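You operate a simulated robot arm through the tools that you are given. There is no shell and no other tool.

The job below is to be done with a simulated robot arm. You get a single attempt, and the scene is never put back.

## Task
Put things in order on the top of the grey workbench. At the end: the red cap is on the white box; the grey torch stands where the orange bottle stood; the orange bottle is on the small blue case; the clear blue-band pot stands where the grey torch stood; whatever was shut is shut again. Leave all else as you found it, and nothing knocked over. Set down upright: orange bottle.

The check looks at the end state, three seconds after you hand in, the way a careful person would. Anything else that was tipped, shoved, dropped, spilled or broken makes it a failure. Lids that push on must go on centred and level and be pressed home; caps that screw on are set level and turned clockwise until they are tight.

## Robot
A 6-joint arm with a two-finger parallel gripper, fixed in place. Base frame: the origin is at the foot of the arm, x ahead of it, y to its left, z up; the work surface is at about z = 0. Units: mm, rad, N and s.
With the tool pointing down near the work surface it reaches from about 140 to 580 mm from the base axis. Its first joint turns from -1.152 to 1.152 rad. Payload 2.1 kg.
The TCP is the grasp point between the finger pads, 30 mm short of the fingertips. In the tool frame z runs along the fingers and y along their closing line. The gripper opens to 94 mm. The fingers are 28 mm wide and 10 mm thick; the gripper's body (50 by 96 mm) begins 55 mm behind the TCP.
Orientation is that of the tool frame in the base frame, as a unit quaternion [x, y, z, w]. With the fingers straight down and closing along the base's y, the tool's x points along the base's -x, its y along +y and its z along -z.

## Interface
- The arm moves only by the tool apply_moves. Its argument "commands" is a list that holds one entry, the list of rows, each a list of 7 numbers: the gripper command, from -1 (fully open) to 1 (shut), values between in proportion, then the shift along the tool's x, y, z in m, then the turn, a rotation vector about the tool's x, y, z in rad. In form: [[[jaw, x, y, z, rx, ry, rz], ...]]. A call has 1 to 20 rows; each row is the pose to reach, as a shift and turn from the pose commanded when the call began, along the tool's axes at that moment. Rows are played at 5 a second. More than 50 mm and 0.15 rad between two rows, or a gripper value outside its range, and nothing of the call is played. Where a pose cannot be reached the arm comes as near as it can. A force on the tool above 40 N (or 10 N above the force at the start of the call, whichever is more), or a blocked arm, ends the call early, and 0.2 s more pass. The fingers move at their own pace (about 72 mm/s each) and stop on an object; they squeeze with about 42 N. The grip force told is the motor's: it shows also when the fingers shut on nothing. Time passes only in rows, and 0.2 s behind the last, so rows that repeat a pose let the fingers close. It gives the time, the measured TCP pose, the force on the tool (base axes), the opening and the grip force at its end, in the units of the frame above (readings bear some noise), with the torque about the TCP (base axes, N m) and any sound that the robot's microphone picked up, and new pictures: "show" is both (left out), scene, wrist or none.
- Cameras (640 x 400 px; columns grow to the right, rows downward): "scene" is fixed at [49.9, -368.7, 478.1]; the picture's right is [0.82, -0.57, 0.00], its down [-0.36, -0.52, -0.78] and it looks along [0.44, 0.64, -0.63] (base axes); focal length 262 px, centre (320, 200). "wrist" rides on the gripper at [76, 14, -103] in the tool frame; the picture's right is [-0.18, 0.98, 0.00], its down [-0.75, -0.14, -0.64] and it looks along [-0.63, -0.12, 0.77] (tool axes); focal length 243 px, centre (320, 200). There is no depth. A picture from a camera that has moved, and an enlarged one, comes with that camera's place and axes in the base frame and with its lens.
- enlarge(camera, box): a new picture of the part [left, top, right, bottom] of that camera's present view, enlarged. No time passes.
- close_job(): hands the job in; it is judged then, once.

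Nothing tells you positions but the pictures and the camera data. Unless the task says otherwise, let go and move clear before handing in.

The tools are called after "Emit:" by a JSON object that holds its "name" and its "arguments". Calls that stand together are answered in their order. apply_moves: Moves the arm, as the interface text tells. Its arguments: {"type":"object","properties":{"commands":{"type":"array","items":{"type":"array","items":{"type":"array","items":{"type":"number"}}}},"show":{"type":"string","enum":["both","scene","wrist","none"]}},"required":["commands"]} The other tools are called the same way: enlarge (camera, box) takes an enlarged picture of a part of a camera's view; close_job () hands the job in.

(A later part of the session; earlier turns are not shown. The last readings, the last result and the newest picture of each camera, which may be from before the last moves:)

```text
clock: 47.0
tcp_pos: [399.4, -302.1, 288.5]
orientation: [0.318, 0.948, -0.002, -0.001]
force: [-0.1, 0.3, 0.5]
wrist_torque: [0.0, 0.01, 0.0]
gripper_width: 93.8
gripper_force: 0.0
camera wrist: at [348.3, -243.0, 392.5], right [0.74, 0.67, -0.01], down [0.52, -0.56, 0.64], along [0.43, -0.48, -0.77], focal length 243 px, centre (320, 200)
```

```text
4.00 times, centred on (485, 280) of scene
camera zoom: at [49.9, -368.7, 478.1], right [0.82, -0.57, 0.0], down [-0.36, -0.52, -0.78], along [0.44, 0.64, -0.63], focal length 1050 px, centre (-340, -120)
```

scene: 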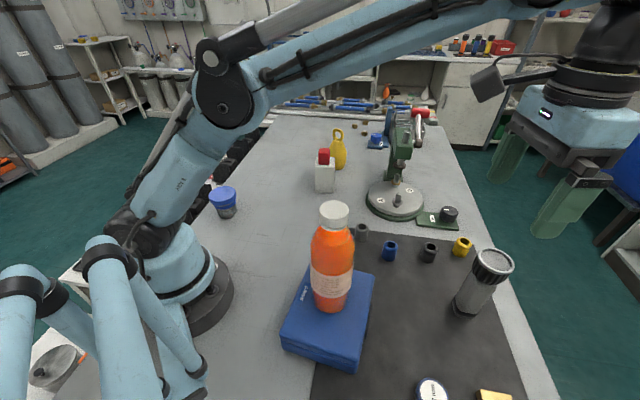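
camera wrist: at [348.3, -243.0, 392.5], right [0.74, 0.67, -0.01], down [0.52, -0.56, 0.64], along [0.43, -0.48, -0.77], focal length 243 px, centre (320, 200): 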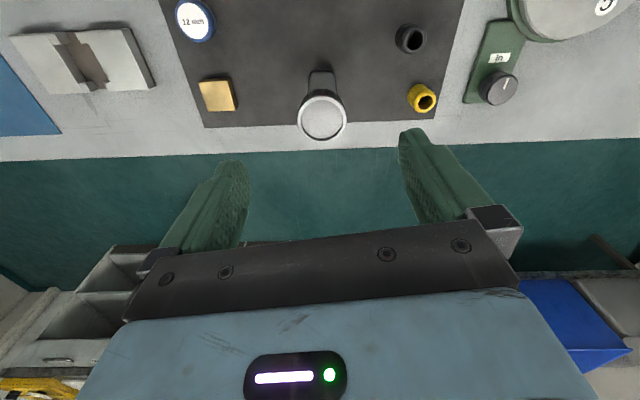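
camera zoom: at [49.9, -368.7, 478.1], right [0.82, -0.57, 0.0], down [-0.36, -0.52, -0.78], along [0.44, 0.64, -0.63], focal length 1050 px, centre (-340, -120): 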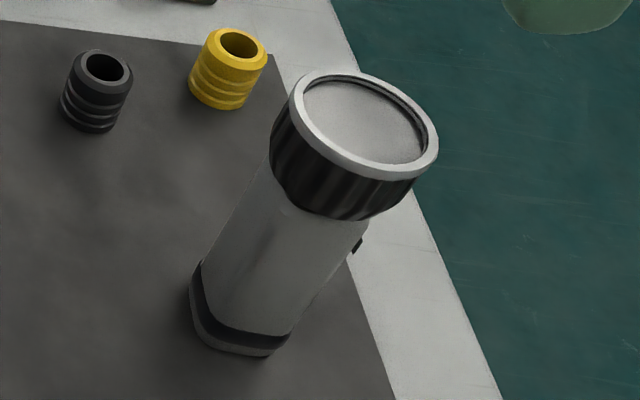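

The torch stands near (416, -313), about 147 mm tall, with a head about 51 mm wide. I move over it and down to just above its head for a check.

Emit:
{"name": "apply_moves", "arguments": {"commands": [[[-1, -0.01, 0, 0.02, 0, 0, 0], [-1, -0.02, 0, 0.045, 0, 0, 0], [-1, -0.02, 0, 0.07, 0, 0, 0], [-1, -0.02, 0, 0.085, 0, 0, 0], [-1, -0.02, 0, 0.085, 0, 0, 0]]]}}

Emit:
{"name": "enlarge", "arguments": {"camera": "wrist", "box": [230, 30, 430, 230]}}

Emit:
{"name": "enlarge", "arguments": {"camera": "scene", "box": [430, 170, 600, 330]}}

```text
clock: 48.2
tcp_pos: [415.2, -314.3, 204.1]
orientation: [0.318, 0.948, -0.003, 0.0]
force: [-0.3, 0.2, -0.1]
wrist_torque: [0.01, -0.01, -0.02]
gripper_width: 93.9
gripper_force: 0.0
camera wrist: at [364.4, -254.0, 307.0], right [0.74, 0.67, -0.01], down [0.52, -0.56, 0.64], along [0.43, -0.48, -0.77], focal length 243 px, centre (320, 200)
```

scene: 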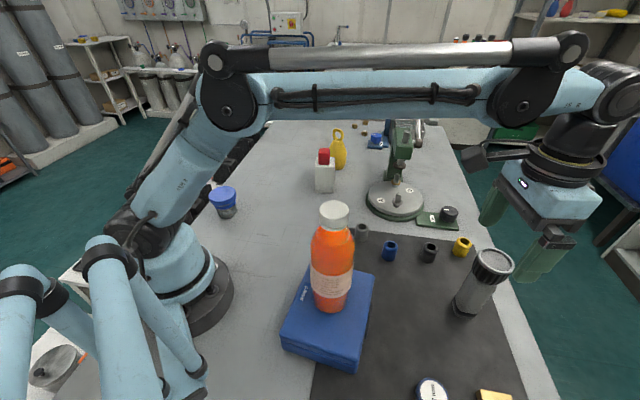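
wrist: 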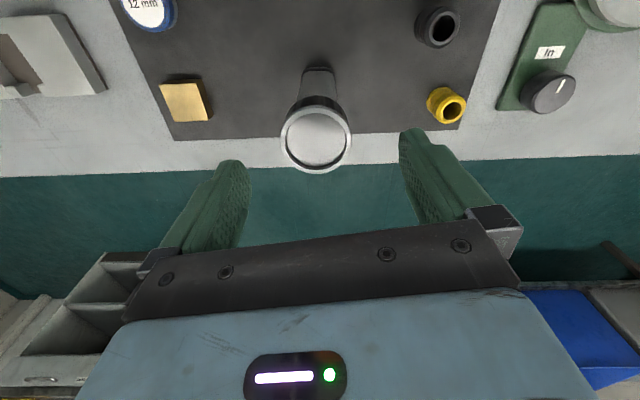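

```text
2.00 times, centred on (330, 130) of wrist
camera zoom: at [364.4, -254.0, 307.0], right [0.74, 0.67, -0.01], down [0.52, -0.56, 0.64], along [0.43, -0.48, -0.77], focal length 485 px, centre (300, 340)
```

zoom: 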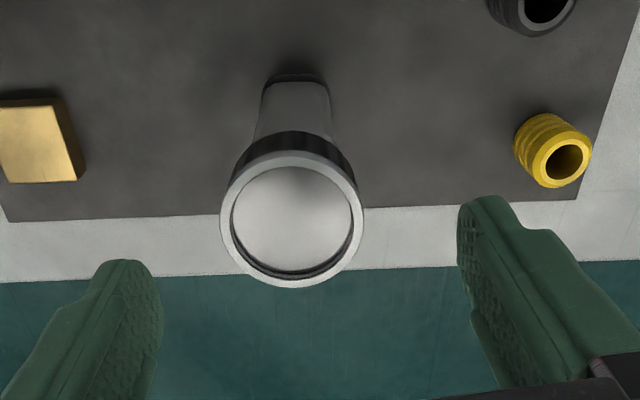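

```text
2.50 times, centred on (515, 250) of scene
camera zoom: at [49.9, -368.7, 478.1], right [0.82, -0.57, 0.0], down [-0.36, -0.52, -0.78], along [0.44, 0.64, -0.63], focal length 656 px, centre (-168, 75)
```

zoom: 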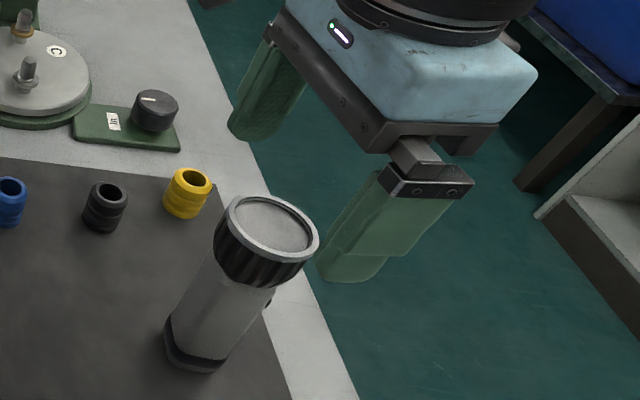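

The torch head is centred within about 3 mm. I correct that, go down to TCP z ≈ 125 and close on the head.

Emit:
{"name": "apply_moves", "arguments": {"commands": [[[-1, -0.001, -0.0027, 0.02, 0, 0, 0], [-1, -0.001, -0.0027, 0.045, 0, 0, 0], [-1, -0.001, -0.0027, 0.07, 0, 0, 0], [-1, -0.001, -0.0027, 0.079, 0, 0, 0], [-1, -0.001, -0.0027, 0.079, 0, 0, 0]]]}}

Emit:
{"name": "enlarge", "arguments": {"camera": "wrist", "box": [180, 90, 460, 260]}}

Emit:
{"name": "enlarge", "arguments": {"camera": "scene", "box": [430, 200, 560, 330]}}

```text
clock: 49.4
tcp_pos: [414.1, -314.7, 125.8]
orientation: [0.317, 0.949, -0.003, -0.001]
force: [0.3, 1.1, 0.1]
wrist_torque: [0.0, -0.03, -0.02]
gripper_width: 93.9
gripper_force: 0.0
camera wrist: at [362.8, -255.6, 228.7], right [0.74, 0.67, -0.01], down [0.52, -0.56, 0.64], along [0.43, -0.48, -0.77], focal length 243 px, centre (320, 200)
```

scene: 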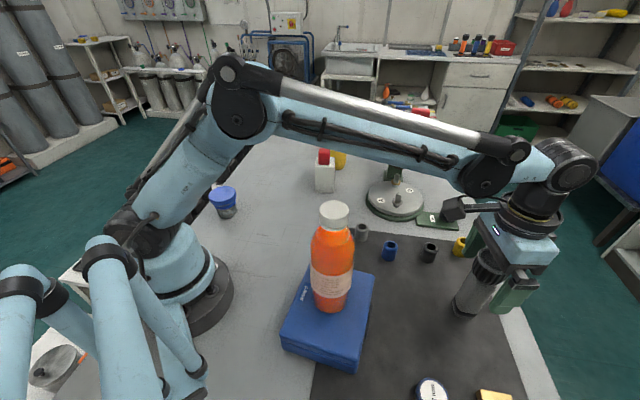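
wrist: 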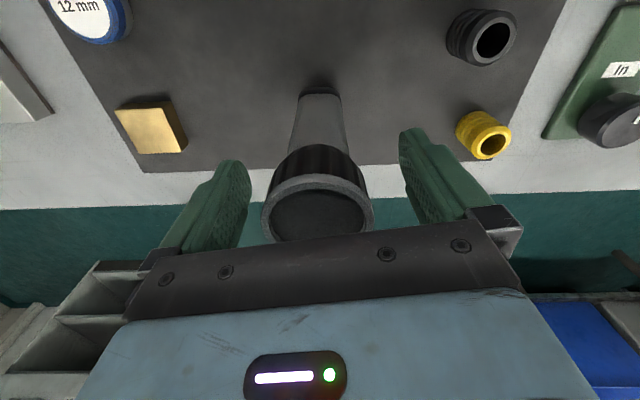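

```text
2.29 times, centred on (320, 175) of wrist
camera zoom: at [362.8, -255.6, 228.7], right [0.74, 0.67, -0.01], down [0.52, -0.56, 0.64], along [0.43, -0.48, -0.77], focal length 555 px, centre (320, 257)
```

zoom: 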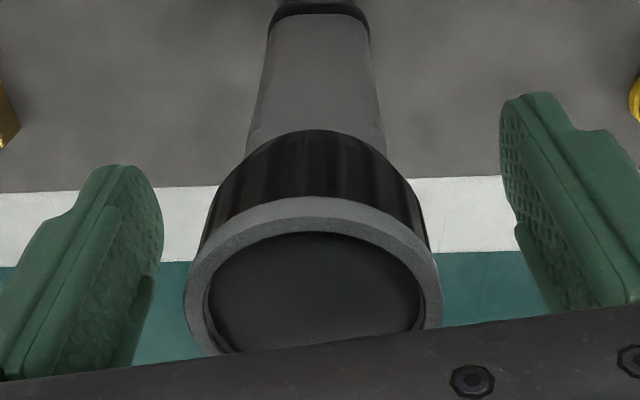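

```text
3.08 times, centred on (495, 265) of scene
camera zoom: at [49.9, -368.7, 478.1], right [0.82, -0.57, 0.0], down [-0.36, -0.52, -0.78], along [0.44, 0.64, -0.63], focal length 808 px, centre (-218, 0)
```

zoom: 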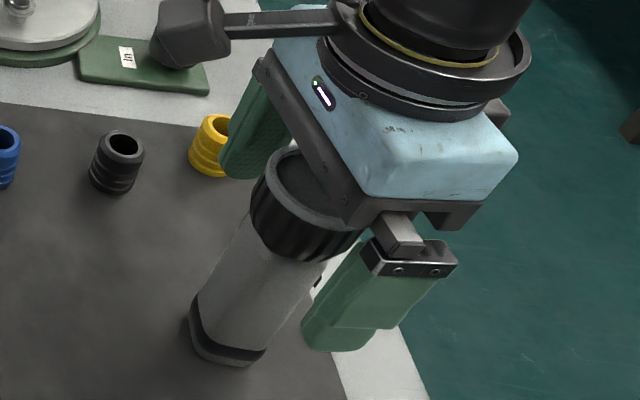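

Emit:
{"name": "apply_moves", "arguments": {"commands": [[[-0.5, 0, -0.0012, 0, 0, 0, 0], [0, 0, -0.0012, 0, 0, 0, 0], [1, 0, -0.0012, 0, 0, 0, 0], [1, 0, -0.0012, 0, 0, 0, 0], [1, 0, -0.0012, 0, 0, 0, 0]]]}}

Emit:
{"name": "enlarge", "arguments": {"camera": "scene", "box": [430, 200, 560, 330]}}

```text
clock: 50.6
tcp_pos: [413.9, -314.6, 125.3]
orientation: [0.317, 0.948, -0.002, -0.001]
force: [1.1, 2.4, -0.5]
wrist_torque: [0.32, -0.23, 0.02]
gripper_width: 47.7
gripper_force: 41.5
camera wrist: at [362.3, -256.4, 228.6], right [0.74, 0.67, -0.01], down [0.52, -0.56, 0.64], along [0.43, -0.48, -0.77], focal length 243 px, centre (320, 200)
```

scene: 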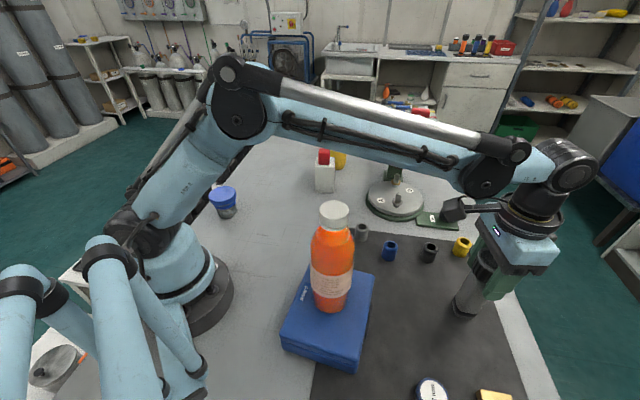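
wrist: 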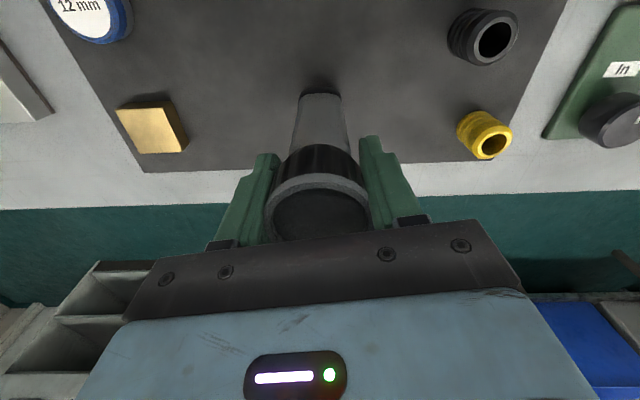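

```text
3.08 times, centred on (495, 265) of scene
camera zoom: at [49.9, -368.7, 478.1], right [0.82, -0.57, 0.0], down [-0.36, -0.52, -0.78], along [0.44, 0.64, -0.63], focal length 808 px, centre (-218, 0)
```

zoom: 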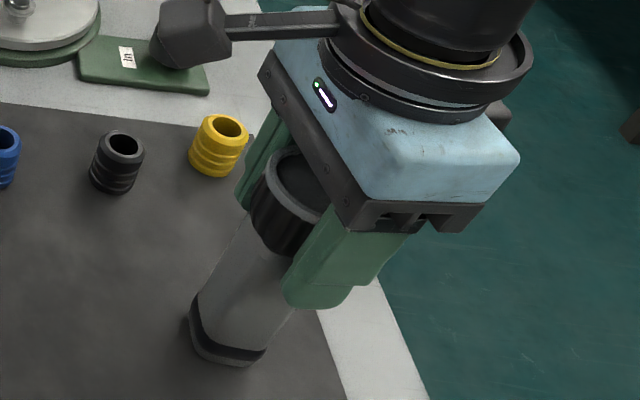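

The torch is gripped at 47.7 mm around its knurled head. I lift it straight up a little and check it.

Emit:
{"name": "apply_moves", "arguments": {"commands": [[[1, 0, 0, -0.002, 0, 0, 0], [1, 0, 0, -0.006, 0, 0, 0], [1, 0, 0, -0.02, 0, 0, 0], [1, 0, 0, -0.04, 0, 0, 0], [1, 0, 0, -0.055, 0, 0, 0], [1, 0, 0, -0.055, 0, 0, 0]]]}}

Emit:
{"name": "enlarge", "arguments": {"camera": "scene", "box": [430, 150, 570, 330]}}

```text
clock: 52.0
tcp_pos: [413.3, -316.5, 180.3]
orientation: [0.318, 0.948, -0.003, -0.001]
force: [-0.6, 0.3, -4.9]
wrist_torque: [0.02, -0.04, 0.03]
gripper_width: 47.7
gripper_force: 41.4
camera wrist: at [362.7, -257.5, 284.0], right [0.74, 0.67, -0.01], down [0.52, -0.56, 0.64], along [0.43, -0.48, -0.77], focal length 243 px, centre (320, 200)
```

scene: 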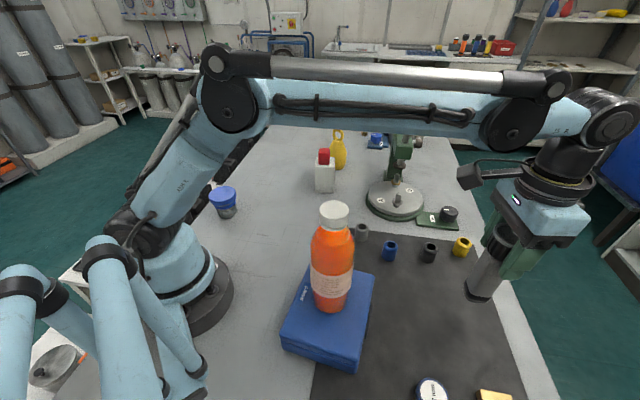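
wrist: 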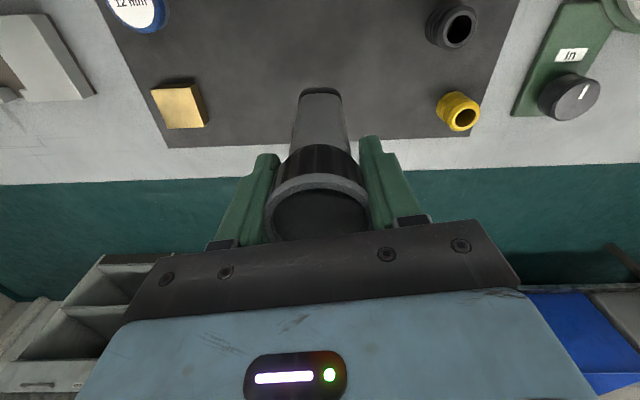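

```text
2.22 times, centred on (500, 240) of scene
camera zoom: at [49.9, -368.7, 478.1], right [0.82, -0.57, 0.0], down [-0.36, -0.52, -0.78], along [0.44, 0.64, -0.63], focal length 583 px, centre (-80, 111)
```

zoom: 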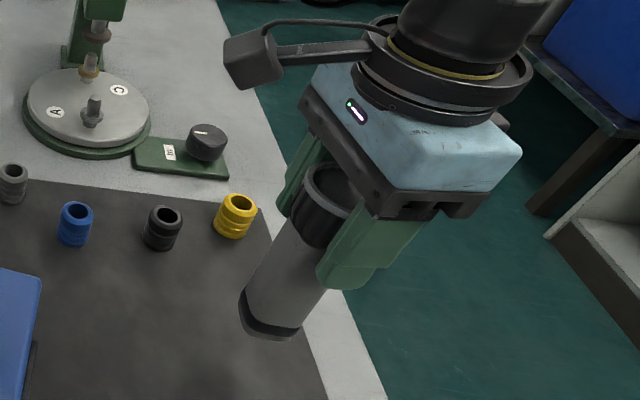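

The torch (about 0.5 kg) is held upright. I carry it along a retracted arc, high enough to clear everything, over to the left side near the bottle's old place.

Emit:
{"name": "apply_moves", "arguments": {"commands": [[[1, 0.0204, 0.0153, -0.02, 0, 0, -0.027], [1, 0.0516, 0.038, -0.04, 0, 0, -0.077], [1, 0.085, 0.0662, -0.06, 0, 0, -0.147], [1, 0.1169, 0.0992, -0.075, 0, 0, -0.237], [1, 0.1474, 0.1324, -0.085, 0, 0, -0.337], [1, 0.1776, 0.166, -0.09, 0, 0, -0.447], [1, 0.2062, 0.1974, -0.09, 0, 0, -0.557], [1, 0.2319, 0.2336, -0.09, 0, 0, -0.677], [1, 0.2617, 0.2665, -0.09, 0, 0, -0.797], [1, 0.2953, 0.2955, -0.09, 0, 0, -0.917], [1, 0.3321, 0.3204, -0.09, 0, 0, -1.037], [1, 0.3715, 0.3406, -0.09, 0, 0, -1.157], [1, 0.4081, 0.3597, -0.09, 0, 0, -1.267], [1, 0.4414, 0.3838, -0.09, 0, 0, -1.367], [1, 0.4691, 0.4136, -0.09, 0, 0, -1.447], [1, 0.4875, 0.4456, -0.09, 0, 0, -1.497], [1, 0.4948, 0.4761, -0.09, 0, 0, -1.517], [1, 0.4948, 0.4761, -0.09, 0, 0, -1.517]]]}}

Emit:
{"name": "enlarge", "arguments": {"camera": "scene", "box": [190, 50, 350, 190]}}

```text
clock: 55.8
tcp_pos: [305.4, 361.5, 268.7]
orientation: [-0.422, 0.907, -0.002, -0.003]
force: [-0.5, -0.7, -2.9]
wrist_torque: [-0.04, -0.03, 0.02]
gripper_width: 47.5
gripper_force: 42.0
camera wrist: at [245.3, 314.1, 371.8], right [-0.63, 0.77, 0.0], down [0.6, 0.49, 0.64], along [0.49, 0.4, -0.77], focal length 243 px, centre (320, 200)
```

scene: 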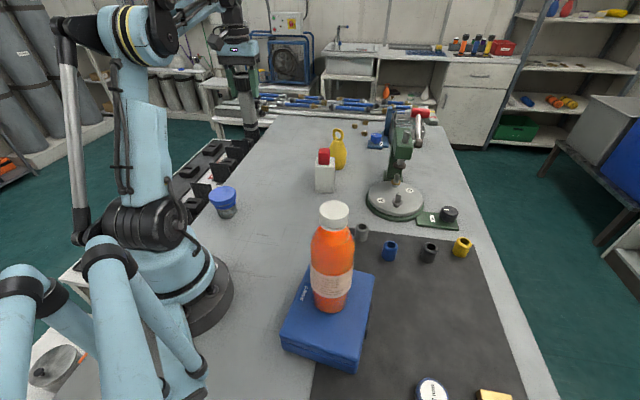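
wrist: 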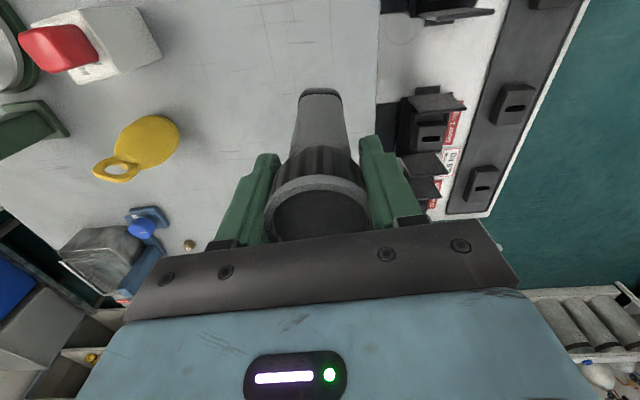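

```text
2.86 times, centred on (270, 120) of scene
camera zoom: at [49.9, -368.6, 478.1], right [0.82, -0.57, 0.0], down [-0.36, -0.52, -0.78], along [0.44, 0.64, -0.63], focal length 750 px, centre (463, 429)
```

zoom: 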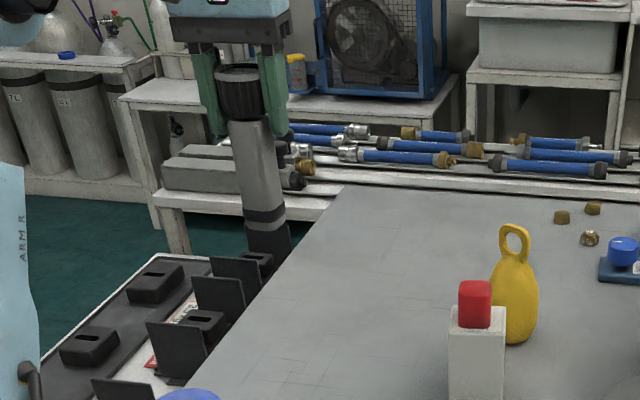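

The torch hangs upright before the bottle's old place at about (348.5, 413). I move over that spot and lower to about 18 mm above the bench.

Emit:
{"name": "apply_moves", "arguments": {"commands": [[[1, -0.025, 0, 0.02, 0, 0, 0], [1, -0.05, -0.0005, 0.045, 0, 0, 0], [1, -0.0666, -0.0005, 0.075, 0, 0, 0], [1, -0.0666, -0.0005, 0.105, 0, 0, 0], [1, -0.0666, -0.0005, 0.125, 0, 0, 0], [1, -0.0666, -0.0005, 0.125, 0, 0, 0]]]}}

Emit:
{"name": "enlarge", "arguments": {"camera": "scene", "box": [200, 70, 310, 190]}}

```text
clock: 57.2
tcp_pos: [348.7, 410.6, 141.7]
orientation: [-0.421, 0.907, -0.001, -0.003]
force: [-0.8, 0.0, -3.7]
wrist_torque: [-0.03, 0.0, -0.03]
gripper_width: 47.5
gripper_force: 42.3
camera wrist: at [289.8, 363.9, 245.8], right [-0.63, 0.77, 0.0], down [0.6, 0.49, 0.64], along [0.49, 0.4, -0.77], focal length 243 px, centre (320, 200)
```

scene: 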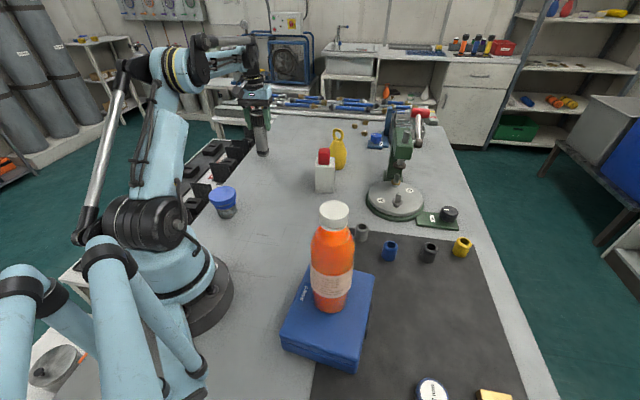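
wrist: 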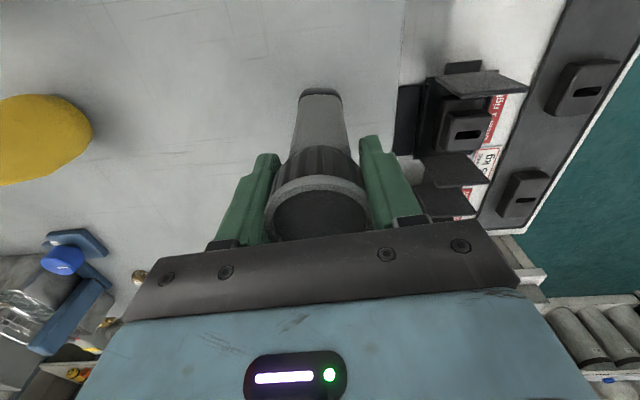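

```text
3.33 times, centred on (255, 130) of scene
camera zoom: at [49.9, -368.6, 478.1], right [0.82, -0.57, 0.0], down [-0.36, -0.52, -0.78], along [0.44, 0.64, -0.63], focal length 875 px, centre (537, 433)
```

zoom: 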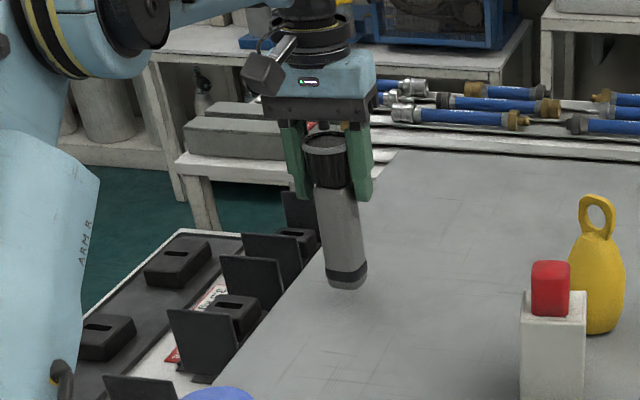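

The torch is over the spot, upright. I lower it in small steps to the bench surface.

Emit:
{"name": "apply_moves", "arguments": {"commands": [[[1, 0, 0, 0.005, 0, 0, 0], [1, 0, 0, 0.009, 0, 0, 0], [1, 0, 0, 0.012, 0, 0, 0], [1, 0, 0, 0.013, 0, 0, 0], [1, 0, 0, 0.013, 0, 0, 0]]], "show": "none"}}

Emit:
{"name": "enlarge", "arguments": {"camera": "scene", "box": [225, 100, 295, 190]}}

```text
clock: 58.4
tcp_pos: [349.6, 413.2, 129.5]
orientation: [-0.422, 0.907, -0.001, -0.002]
force: [-0.1, -1.2, -3.3]
wrist_torque: [-0.02, 0.01, 0.0]
gripper_width: 47.6
gripper_force: 42.1
```

```text
4.44 times, centred on (260, 145) of scene
camera zoom: at [49.9, -368.6, 478.1], right [0.82, -0.57, 0.0], down [-0.36, -0.52, -0.78], along [0.44, 0.64, -0.63], focal length 1166 px, centre (587, 444)
```

zoom: 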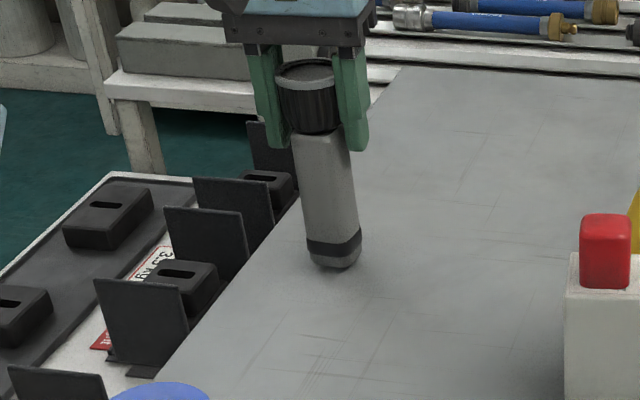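

Emit:
{"name": "apply_moves", "arguments": {"commands": [[[1, 0, 0, 0.001, 0, 0, 0], [1, 0, 0, 0.002, 0, 0, 0], [1, 0, 0, 0.0025, 0, 0, 0], [1, 0, 0, 0.0025, 0, 0, 0]]], "show": "none"}}

```text
clock: 59.4
tcp_pos: [348.5, 413.0, 127.7]
orientation: [-0.421, 0.907, -0.001, -0.002]
force: [0.9, -0.6, -3.1]
wrist_torque: [-0.01, -0.02, -0.01]
gripper_width: 47.4
gripper_force: 42.1
```

Emit:
{"name": "apply_moves", "arguments": {"commands": [[[1, 0, 0, 0.0005, 0, 0, 0], [1, 0, 0, 0.001, 0, 0, 0], [1, 0, 0, 0.0015, 0, 0, 0], [1, 0, 0, 0.0015, 0, 0, 0]]], "show": "none"}}

```text
clock: 60.4
tcp_pos: [348.0, 411.5, 126.8]
orientation: [-0.422, 0.907, -0.001, -0.003]
force: [1.0, -0.3, -2.5]
wrist_torque: [0.02, 0.01, -0.01]
gripper_width: 47.3
gripper_force: 41.7
```

Emit:
{"name": "apply_moves", "arguments": {"commands": [[[1, 0, 0, 0.0005, 0, 0, 0], [1, 0, 0, 0.001, 0, 0, 0], [1, 0, 0, 0.001, 0, 0, 0]]], "show": "none"}}

```text
clock: 61.2
tcp_pos: [351.2, 412.3, 123.6]
orientation: [-0.422, 0.907, -0.002, -0.002]
force: [0.6, 0.3, -3.4]
wrist_torque: [-0.01, 0.01, 0.03]
gripper_width: 47.8
gripper_force: 41.8
```

Emit:
{"name": "apply_moves", "arguments": {"commands": [[[1, 0, 0, 0.0005, 0, 0, 0], [1, 0, 0, 0.001, 0, 0, 0], [1, 0, 0, 0.001, 0, 0, 0]]], "show": "none"}}

Emit:
{"name": "enlarge", "arguments": {"camera": "scene", "box": [225, 100, 295, 190]}}

```text
clock: 62.0
tcp_pos: [349.2, 412.4, 123.3]
orientation: [-0.422, 0.907, -0.001, -0.002]
force: [0.0, -0.1, -3.8]
wrist_torque: [0.03, -0.01, 0.0]
gripper_width: 47.6
gripper_force: 42.0
```

```text
4.44 times, centred on (260, 145) of scene
camera zoom: at [49.9, -368.6, 478.1], right [0.82, -0.57, 0.0], down [-0.36, -0.52, -0.78], along [0.44, 0.64, -0.63], focal length 1166 px, centre (587, 444)
```

zoom: 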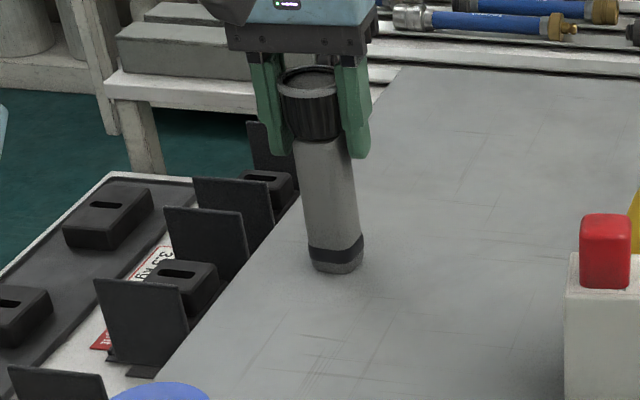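

Emit:
{"name": "apply_moves", "arguments": {"commands": [[[1, 0, 0, 0.0005, 0, 0, 0], [1, 0, 0, 0.001, 0, 0, 0], [1, 0, 0, 0.001, 0, 0, 0]]], "show": "none"}}

```text
clock: 62.8
tcp_pos: [347.7, 412.6, 122.4]
orientation: [-0.422, 0.907, -0.001, -0.003]
force: [-0.7, 0.4, -3.1]
wrist_torque: [-0.02, 0.0, -0.02]
gripper_width: 47.4
gripper_force: 42.1
```

Emit:
{"name": "apply_moves", "arguments": {"commands": [[[1, 0, 0, 0.0005, 0, 0, 0], [1, 0, 0, 0.001, 0, 0, 0], [1, 0, 0, 0.001, 0, 0, 0]]], "show": "none"}}

```text
clock: 63.6
tcp_pos: [348.2, 411.9, 121.9]
orientation: [-0.422, 0.907, -0.002, -0.003]
force: [-2.6, -3.2, 17.7]
wrist_torque: [-0.01, 0.09, -0.01]
gripper_width: 47.4
gripper_force: 42.5
```

Contact is felt, so the torch stands on the bench. I ease off slightly, open the jaws moderately and rise straight up.

Emit:
{"name": "apply_moves", "arguments": {"commands": [[[1, 0, 0, -0.0005, 0, 0, 0], [-0.1, 0, 0, -0.0005, 0, 0, 0], [-0.3, 0, 0, -0.0005, 0, 0, 0], [-0.5, 0, 0, -0.0005, 0, 0, 0], [-0.5, 0, 0, -0.0005, 0, 0, 0], [-0.5, 0, 0, -0.015, 0, 0, 0], [-0.5, 0, 0, -0.04, 0, 0, 0], [-0.5, 0, 0, -0.07, 0, 0, 0], [-0.5, 0.02, 0, -0.1, 0, 0, 0], [-0.5, 0.06, 0, -0.12, 0, 0, 0]]]}}

Emit:
{"name": "enlarge", "arguments": {"camera": "scene", "box": [225, 100, 295, 190]}}

Emit:
{"name": "enlarge", "arguments": {"camera": "wrist", "box": [220, 50, 420, 250]}}

```text
clock: 65.8
tcp_pos: [310.8, 365.0, 243.3]
orientation: [-0.422, 0.907, -0.002, -0.002]
force: [0.4, -0.1, -0.2]
wrist_torque: [0.0, 0.03, -0.02]
gripper_width: 70.5
gripper_force: 0.0
camera wrist: at [251.8, 317.9, 347.2], right [-0.63, 0.77, 0.0], down [0.6, 0.49, 0.64], along [0.49, 0.4, -0.77], focal length 243 px, centre (320, 200)
```

scene: 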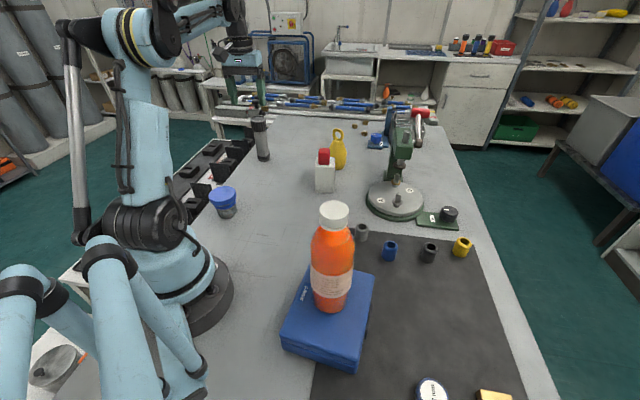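
wrist: 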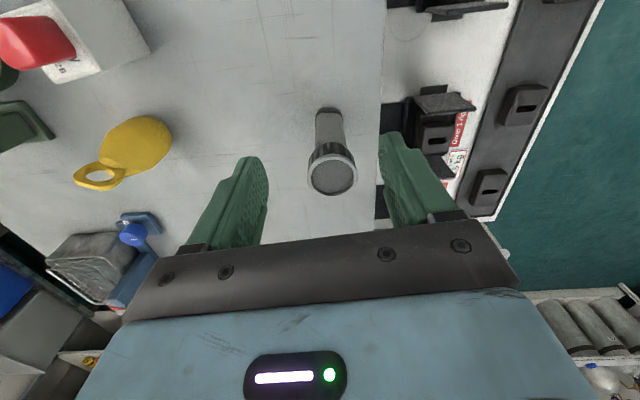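

```text
4.44 times, centred on (260, 145) of scene
camera zoom: at [49.9, -368.6, 478.1], right [0.82, -0.57, 0.0], down [-0.36, -0.52, -0.78], along [0.44, 0.64, -0.63], focal length 1166 px, centre (587, 444)
```

zoom: 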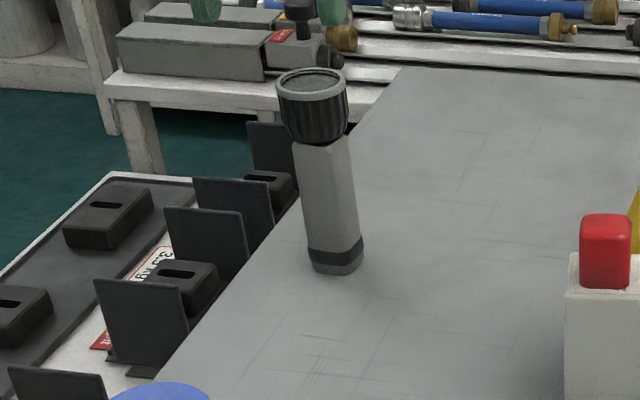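

```text
2.00 times, centred on (320, 150) of wrist
camera zoom: at [251.8, 317.9, 347.2], right [-0.63, 0.77, 0.0], down [0.6, 0.49, 0.64], along [0.49, 0.4, -0.77], focal length 485 px, centre (320, 300)
```

zoom: 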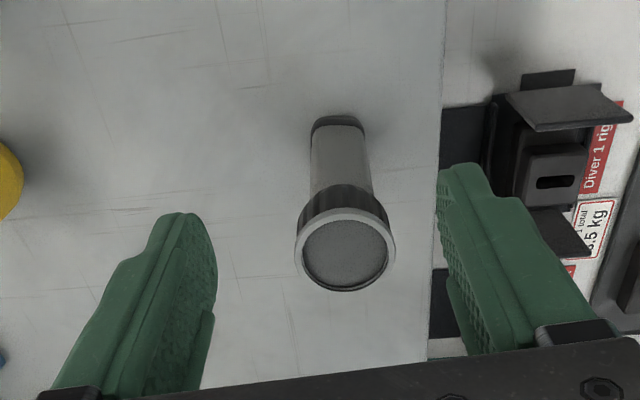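

The torch now stands where the bottle stood. Next I go over to the clear pot near (139.5, 207) and hover for a close look.

Emit:
{"name": "apply_moves", "arguments": {"commands": [[[-0.75, 0.037, 0.005, 0, 0, 0, 0], [-0.75, 0.078, 0.01, 0.015, 0, 0, 0], [-0.75, 0.118, 0.015, 0.035, 0, 0, 0], [-0.75, 0.157, 0.02, 0.055, 0, 0, 0], [-0.75, 0.195, 0.025, 0.075, 0, 0, 0], [-0.75, 0.231, 0.0294, 0.093, 0, 0, 0], [-0.75, 0.231, 0.0294, 0.093, 0, 0, 0]]]}}

Emit:
{"name": "enlarge", "arguments": {"camera": "wrist", "box": [220, 50, 420, 250]}}

Emit:
{"name": "enlarge", "arguments": {"camera": "scene", "box": [190, 165, 260, 225]}}

```text
clock: 67.4
tcp_pos: [137.6, 209.9, 148.7]
orientation: [-0.422, 0.907, -0.002, -0.003]
force: [0.1, 0.6, -0.1]
wrist_torque: [0.01, -0.02, -0.01]
gripper_width: 82.1
gripper_force: 0.1
camera wrist: at [78.3, 162.4, 253.6], right [-0.63, 0.77, 0.0], down [0.6, 0.49, 0.64], along [0.49, 0.4, -0.77], focal length 243 px, centre (320, 200)
```

scene: 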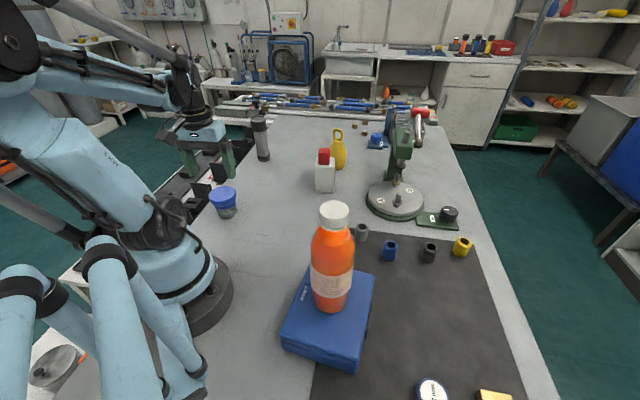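
wrist: 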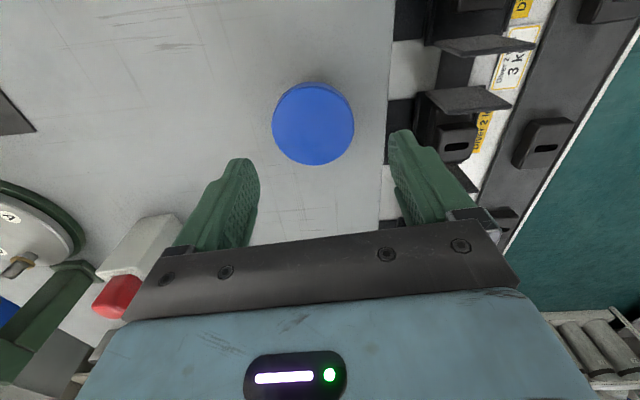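

```text
2.00 times, centred on (320, 150) of wrist
camera zoom: at [78.3, 162.4, 253.6], right [-0.63, 0.77, 0.0], down [0.6, 0.49, 0.64], along [0.49, 0.4, -0.77], focal length 485 px, centre (320, 300)
```

zoom: 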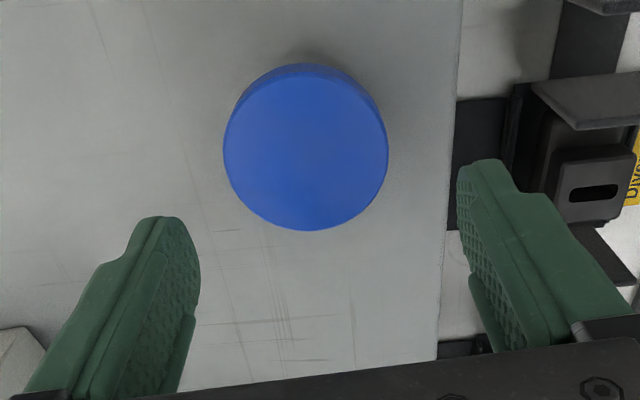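

```text
6.67 times, centred on (225, 195) of scene
camera zoom: at [49.9, -368.7, 478.1], right [0.82, -0.57, 0.0], down [-0.36, -0.52, -0.78], along [0.44, 0.64, -0.63], focal length 1750 px, centre (953, 233)
```

zoom: 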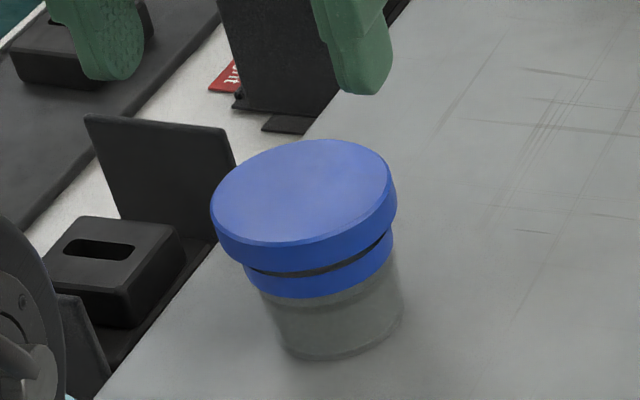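

The lid is a 66 mm disc with a blue band and clear body below it; lid centre about 5 mm to the right of my axis. I correct that and lower so the fingers straddle the lid at TCP z ≈ 60.

Emit:
{"name": "apply_moves", "arguments": {"commands": [[[-0.75, 0.0008, -0.0054, 0.015, 0, 0, 0], [-0.75, 0.0008, -0.0054, 0.04, 0, 0, 0], [-0.75, 0.0008, -0.0054, 0.06, 0, 0, 0], [-0.75, 0.0008, -0.0054, 0.06, 0, 0, 0]]]}}

Emit:
{"name": "enlarge", "arguments": {"camera": "wrist", "box": [200, 80, 440, 260]}}

Emit:
{"name": "enlarge", "arguments": {"camera": "scene", "box": [180, 145, 270, 225]}}

```text
clock: 68.4
tcp_pos: [142.3, 204.1, 89.4]
orientation: [-0.423, 0.906, -0.002, -0.002]
force: [-0.7, 0.2, -0.7]
wrist_torque: [0.03, 0.01, 0.02]
gripper_width: 82.1
gripper_force: 0.0
camera wrist: at [82.8, 156.8, 192.6], right [-0.63, 0.77, 0.0], down [0.6, 0.49, 0.64], along [0.49, 0.4, -0.77], focal length 243 px, centre (320, 200)
```

scene: 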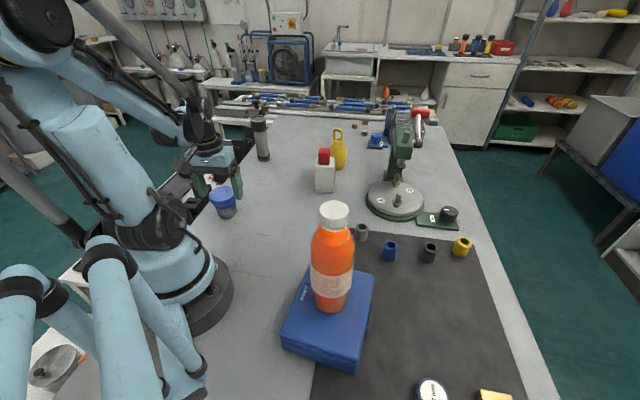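
wrist: 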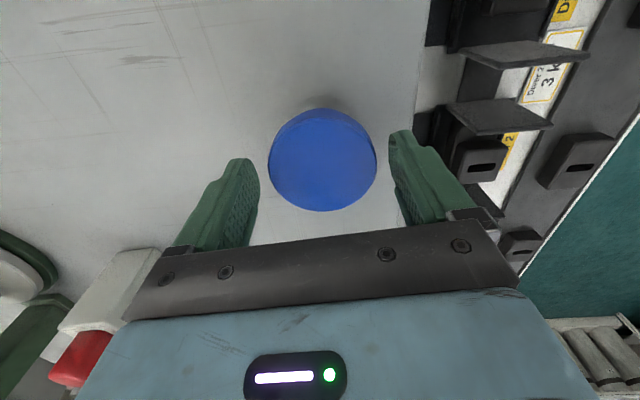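

```text
2.22 times, centred on (320, 170) of wrist
camera zoom: at [82.8, 156.8, 192.6], right [-0.63, 0.77, 0.0], down [0.6, 0.49, 0.64], along [0.49, 0.4, -0.77], focal length 539 px, centre (320, 267)
```

zoom: 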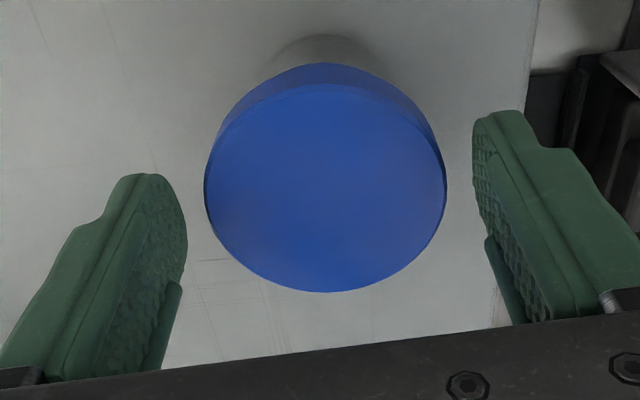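

```text
5.00 times, centred on (225, 185) of scene
camera zoom: at [49.9, -368.7, 478.1], right [0.82, -0.57, 0.0], down [-0.36, -0.52, -0.78], along [0.44, 0.64, -0.63], focal length 1312 px, centre (795, 275)
```

zoom: 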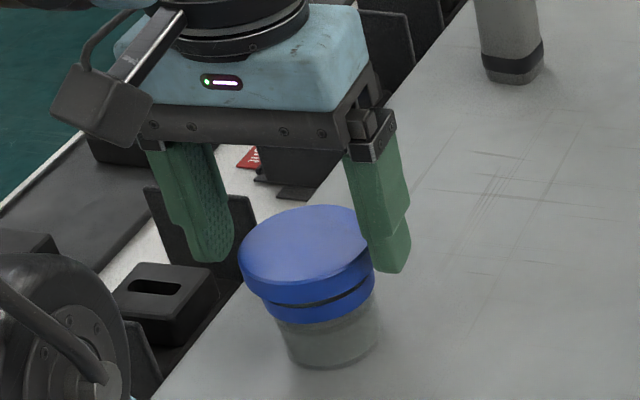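

Well centred (about 1.5 mm to correct). I go down the last 28 mm and close gently on the lid rim.

Emit:
{"name": "apply_moves", "arguments": {"commands": [[[-0.75, 0, 0.0015, 0.012, 0, 0, 0], [-0.75, 0, 0.0015, 0.022, 0, 0, 0], [-0.75, 0, 0.0015, 0.028, 0, 0, 0], [-0.75, 0, 0.0015, 0.028, 0, 0, 0], [-0.5, 0, 0.0015, 0.028, 0, 0, 0], [-0.2, 0, 0.0015, 0.028, 0, 0, 0], [1, 0, 0.0015, 0.028, 0, 0, 0], [1, 0, 0.0015, 0.028, 0, 0, 0]]]}}

Emit:
{"name": "enlarge", "arguments": {"camera": "scene", "box": [190, 165, 260, 225]}}

Emit:
{"name": "enlarge", "arguments": {"camera": "wrist", "box": [200, 80, 440, 260]}}

```text
clock: 70.2
tcp_pos: [140.7, 206.4, 61.3]
orientation: [-0.422, 0.907, 0.0, -0.002]
force: [1.6, -1.9, 2.4]
wrist_torque: [0.0, -0.09, -0.03]
gripper_width: 68.0
gripper_force: 42.0
camera wrist: at [81.3, 158.2, 165.6], right [-0.63, 0.77, 0.0], down [0.6, 0.49, 0.64], along [0.49, 0.4, -0.77], focal length 243 px, centre (320, 200)
```

scene: 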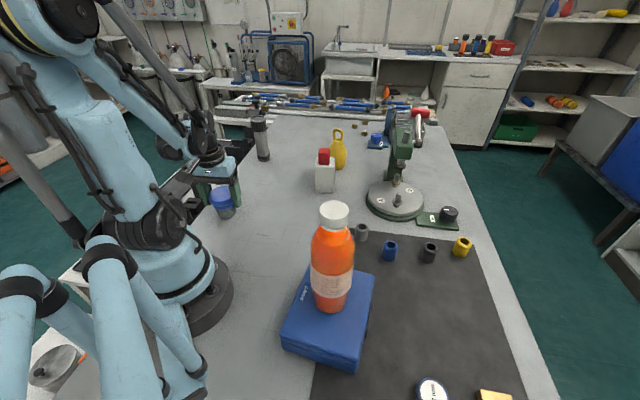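
wrist: 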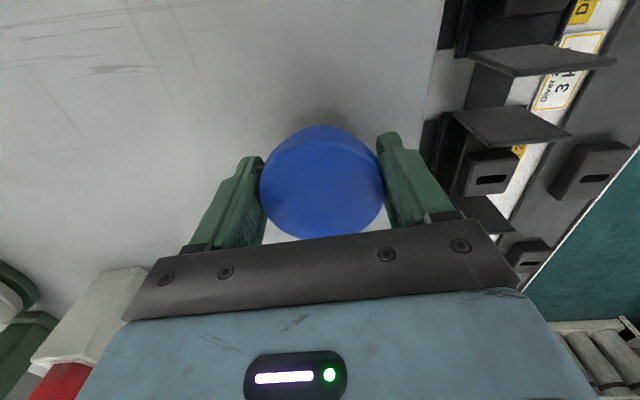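

```text
6.67 times, centred on (225, 195) of scene
camera zoom: at [49.9, -368.7, 478.1], right [0.82, -0.57, 0.0], down [-0.36, -0.52, -0.78], along [0.44, 0.64, -0.63], focal length 1750 px, centre (953, 233)
```

zoom: 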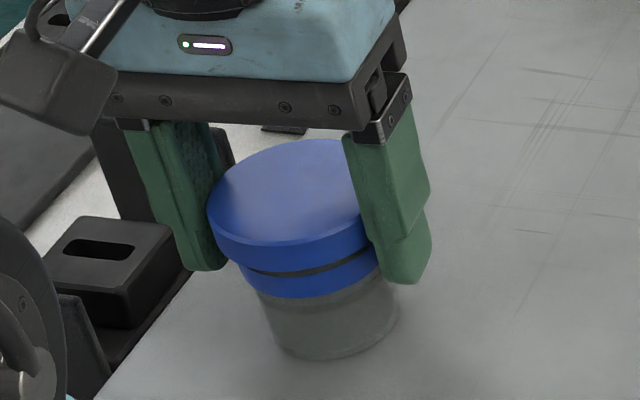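

```text
2.22 times, centred on (320, 170) of wrist
camera zoom: at [81.3, 158.2, 165.6], right [-0.63, 0.77, 0.0], down [0.6, 0.49, 0.64], along [0.49, 0.4, -0.77], focal length 539 px, centre (320, 267)
```

zoom: 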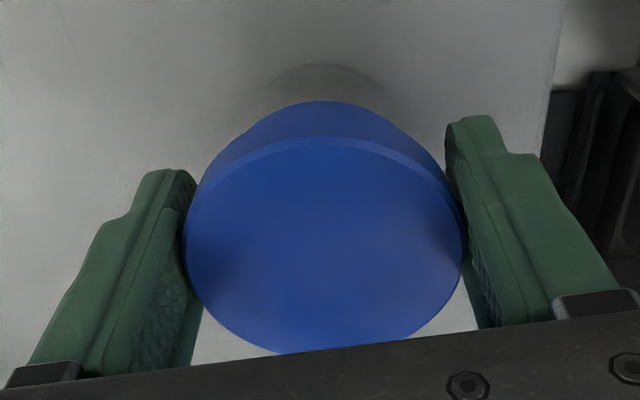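

The lid rim is held at 68 mm. I lift only 3 mm to test whether the whole pot comes along with the lid.

Emit:
{"name": "apply_moves", "arguments": {"commands": [[[1, 0, 0, -0.001, 0, 0, 0], [1, 0, 0, -0.002, 0, 0, 0], [1, 0, 0, -0.003, 0, 0, 0], [1, 0, 0, -0.004, 0, 0, 0], [1, 0, 0, -0.004, 0, 0, 0]]]}}

Emit:
{"name": "enlarge", "arguments": {"camera": "scene", "box": [190, 165, 260, 225]}}

Emit:
{"name": "enlarge", "arguments": {"camera": "wrist", "box": [200, 80, 440, 260]}}

```text
clock: 71.4
tcp_pos: [141.8, 206.4, 66.4]
orientation: [-0.422, 0.907, -0.002, -0.003]
force: [0.4, 0.9, -2.2]
wrist_torque: [-0.03, 0.0, 0.01]
gripper_width: 67.8
gripper_force: 42.3
camera wrist: at [81.3, 157.8, 170.3], right [-0.63, 0.77, 0.0], down [0.6, 0.49, 0.64], along [0.49, 0.4, -0.77], focal length 243 px, centre (320, 200)
```

scene: 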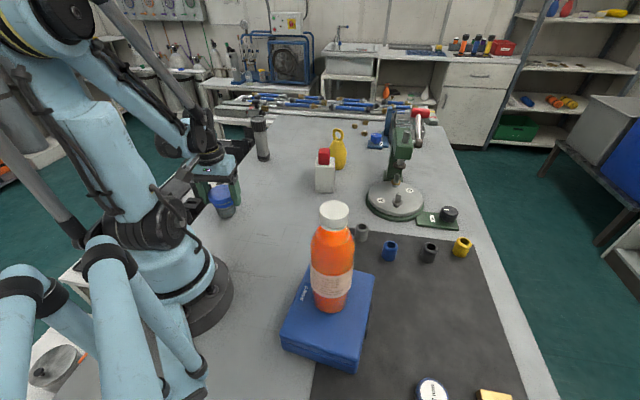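
wrist: 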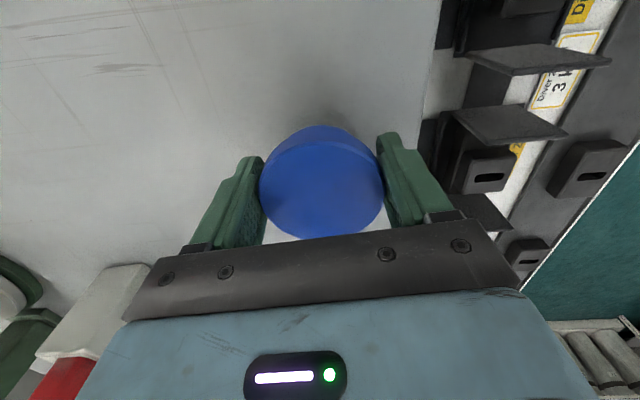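

```text
6.67 times, centred on (225, 195) of scene
camera zoom: at [49.9, -368.7, 478.1], right [0.82, -0.57, 0.0], down [-0.36, -0.52, -0.78], along [0.44, 0.64, -0.63], focal length 1750 px, centre (953, 233)
```

zoom: 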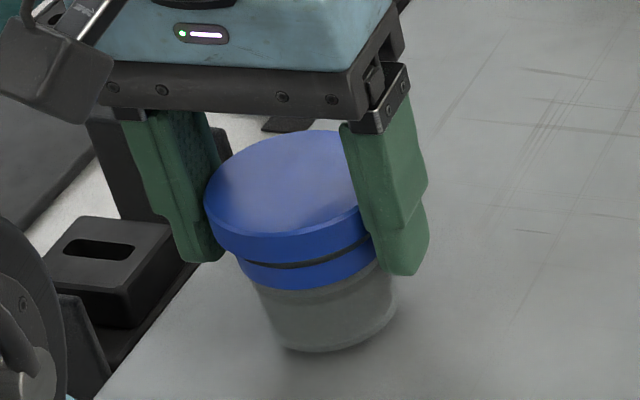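

```text
2.22 times, centred on (320, 170) of wrist
camera zoom: at [81.3, 157.8, 170.3], right [-0.63, 0.77, 0.0], down [0.6, 0.49, 0.64], along [0.49, 0.4, -0.77], focal length 539 px, centre (320, 267)
```

zoom: 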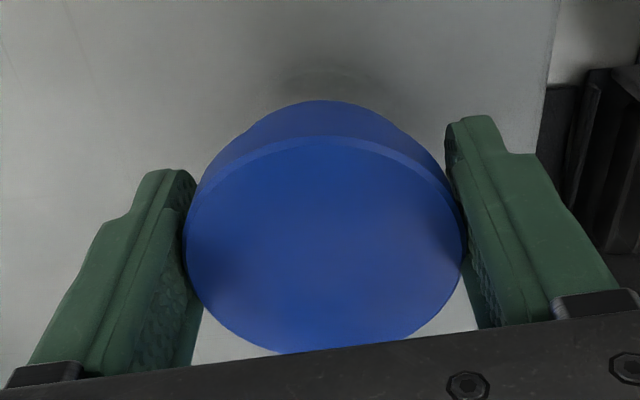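

The whole pot rises with its lid, gap unchanged, so the lid holds. I lift it further and carry it along an arc clear of the bottle and box to the torch's old place.

Emit:
{"name": "apply_moves", "arguments": {"commands": [[[1, 0, 0, -0.01, 0, 0, 0], [1, 0, 0, -0.044, 0, 0, 0], [1, 0, 0, -0.084, 0, 0, 0], [1, -0.0257, -0.0086, -0.119, 0, 0, 0.0215], [1, -0.061, -0.0314, -0.134, 0, 0, 0.0715], [1, -0.0887, -0.0659, -0.134, 0, 0, 0.1515], [1, -0.0966, -0.1062, -0.134, 0, 0, 0.2515], [1, -0.0891, -0.1487, -0.134, 0, 0, 0.3615], [1, -0.0718, -0.1883, -0.134, 0, 0, 0.4715], [1, -0.05, -0.2255, -0.134, 0, 0, 0.5915], [1, -0.0238, -0.2598, -0.134, 0, 0, 0.7115], [1, 0.0064, -0.2908, -0.134, 0, 0, 0.8315], [1, 0.04, -0.318, -0.134, 0, 0, 0.9515], [1, 0.0742, -0.3452, -0.134, 0, 0, 1.0715], [1, 0.1047, -0.3764, -0.134, 0, 0, 1.1815], [1, 0.1348, -0.4081, -0.134, 0, 0, 1.2815], [1, 0.1606, -0.4405, -0.134, 0, 0, 1.3615], [1, 0.1858, -0.4754, -0.134, 0, 0, 1.4315], [1, 0.2053, -0.5129, -0.134, 0, 0, 1.4815], [1, 0.2211, -0.5391, -0.134, 0, 0, 1.5185]]]}}

Emit:
{"name": "enlarge", "arguments": {"camera": "scene", "box": [420, 150, 620, 330]}}

```text
clock: 75.6
tcp_pos: [412.3, -311.1, 201.2]
orientation: [0.319, 0.948, -0.003, -0.001]
force: [0.3, 1.1, -2.7]
wrist_torque: [0.01, 0.02, -0.03]
gripper_width: 68.2
gripper_force: 41.9
camera wrist: at [360.4, -251.8, 303.9], right [0.74, 0.67, -0.01], down [0.52, -0.57, 0.64], along [0.43, -0.48, -0.77], focal length 243 px, centre (320, 200)
```

scene: 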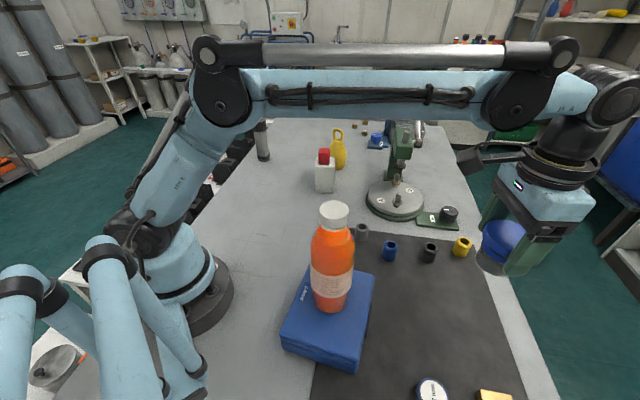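
wrist: 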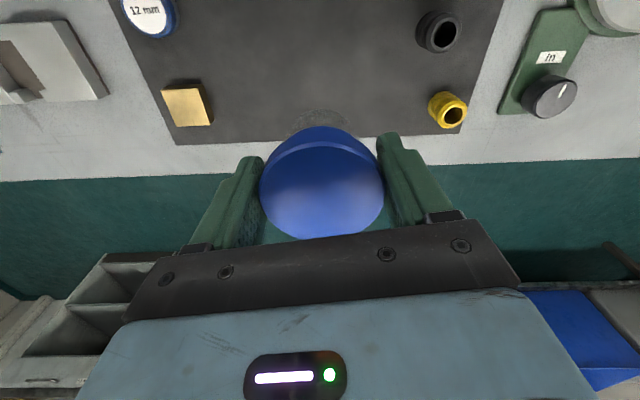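

```text
2.22 times, centred on (520, 240) of scene
camera zoom: at [49.9, -368.7, 478.1], right [0.82, -0.57, 0.0], down [-0.36, -0.52, -0.78], along [0.44, 0.64, -0.63], focal length 583 px, centre (-124, 111)
```

zoom: 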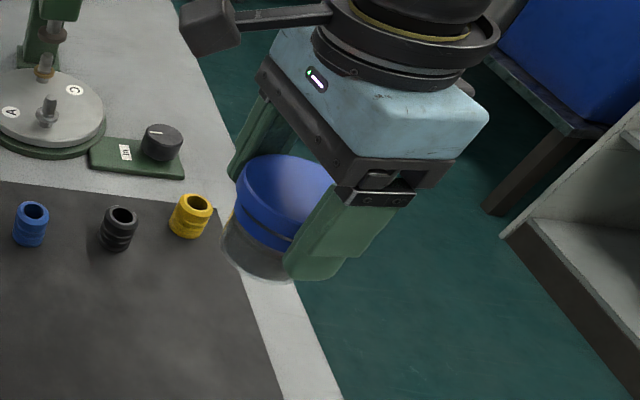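

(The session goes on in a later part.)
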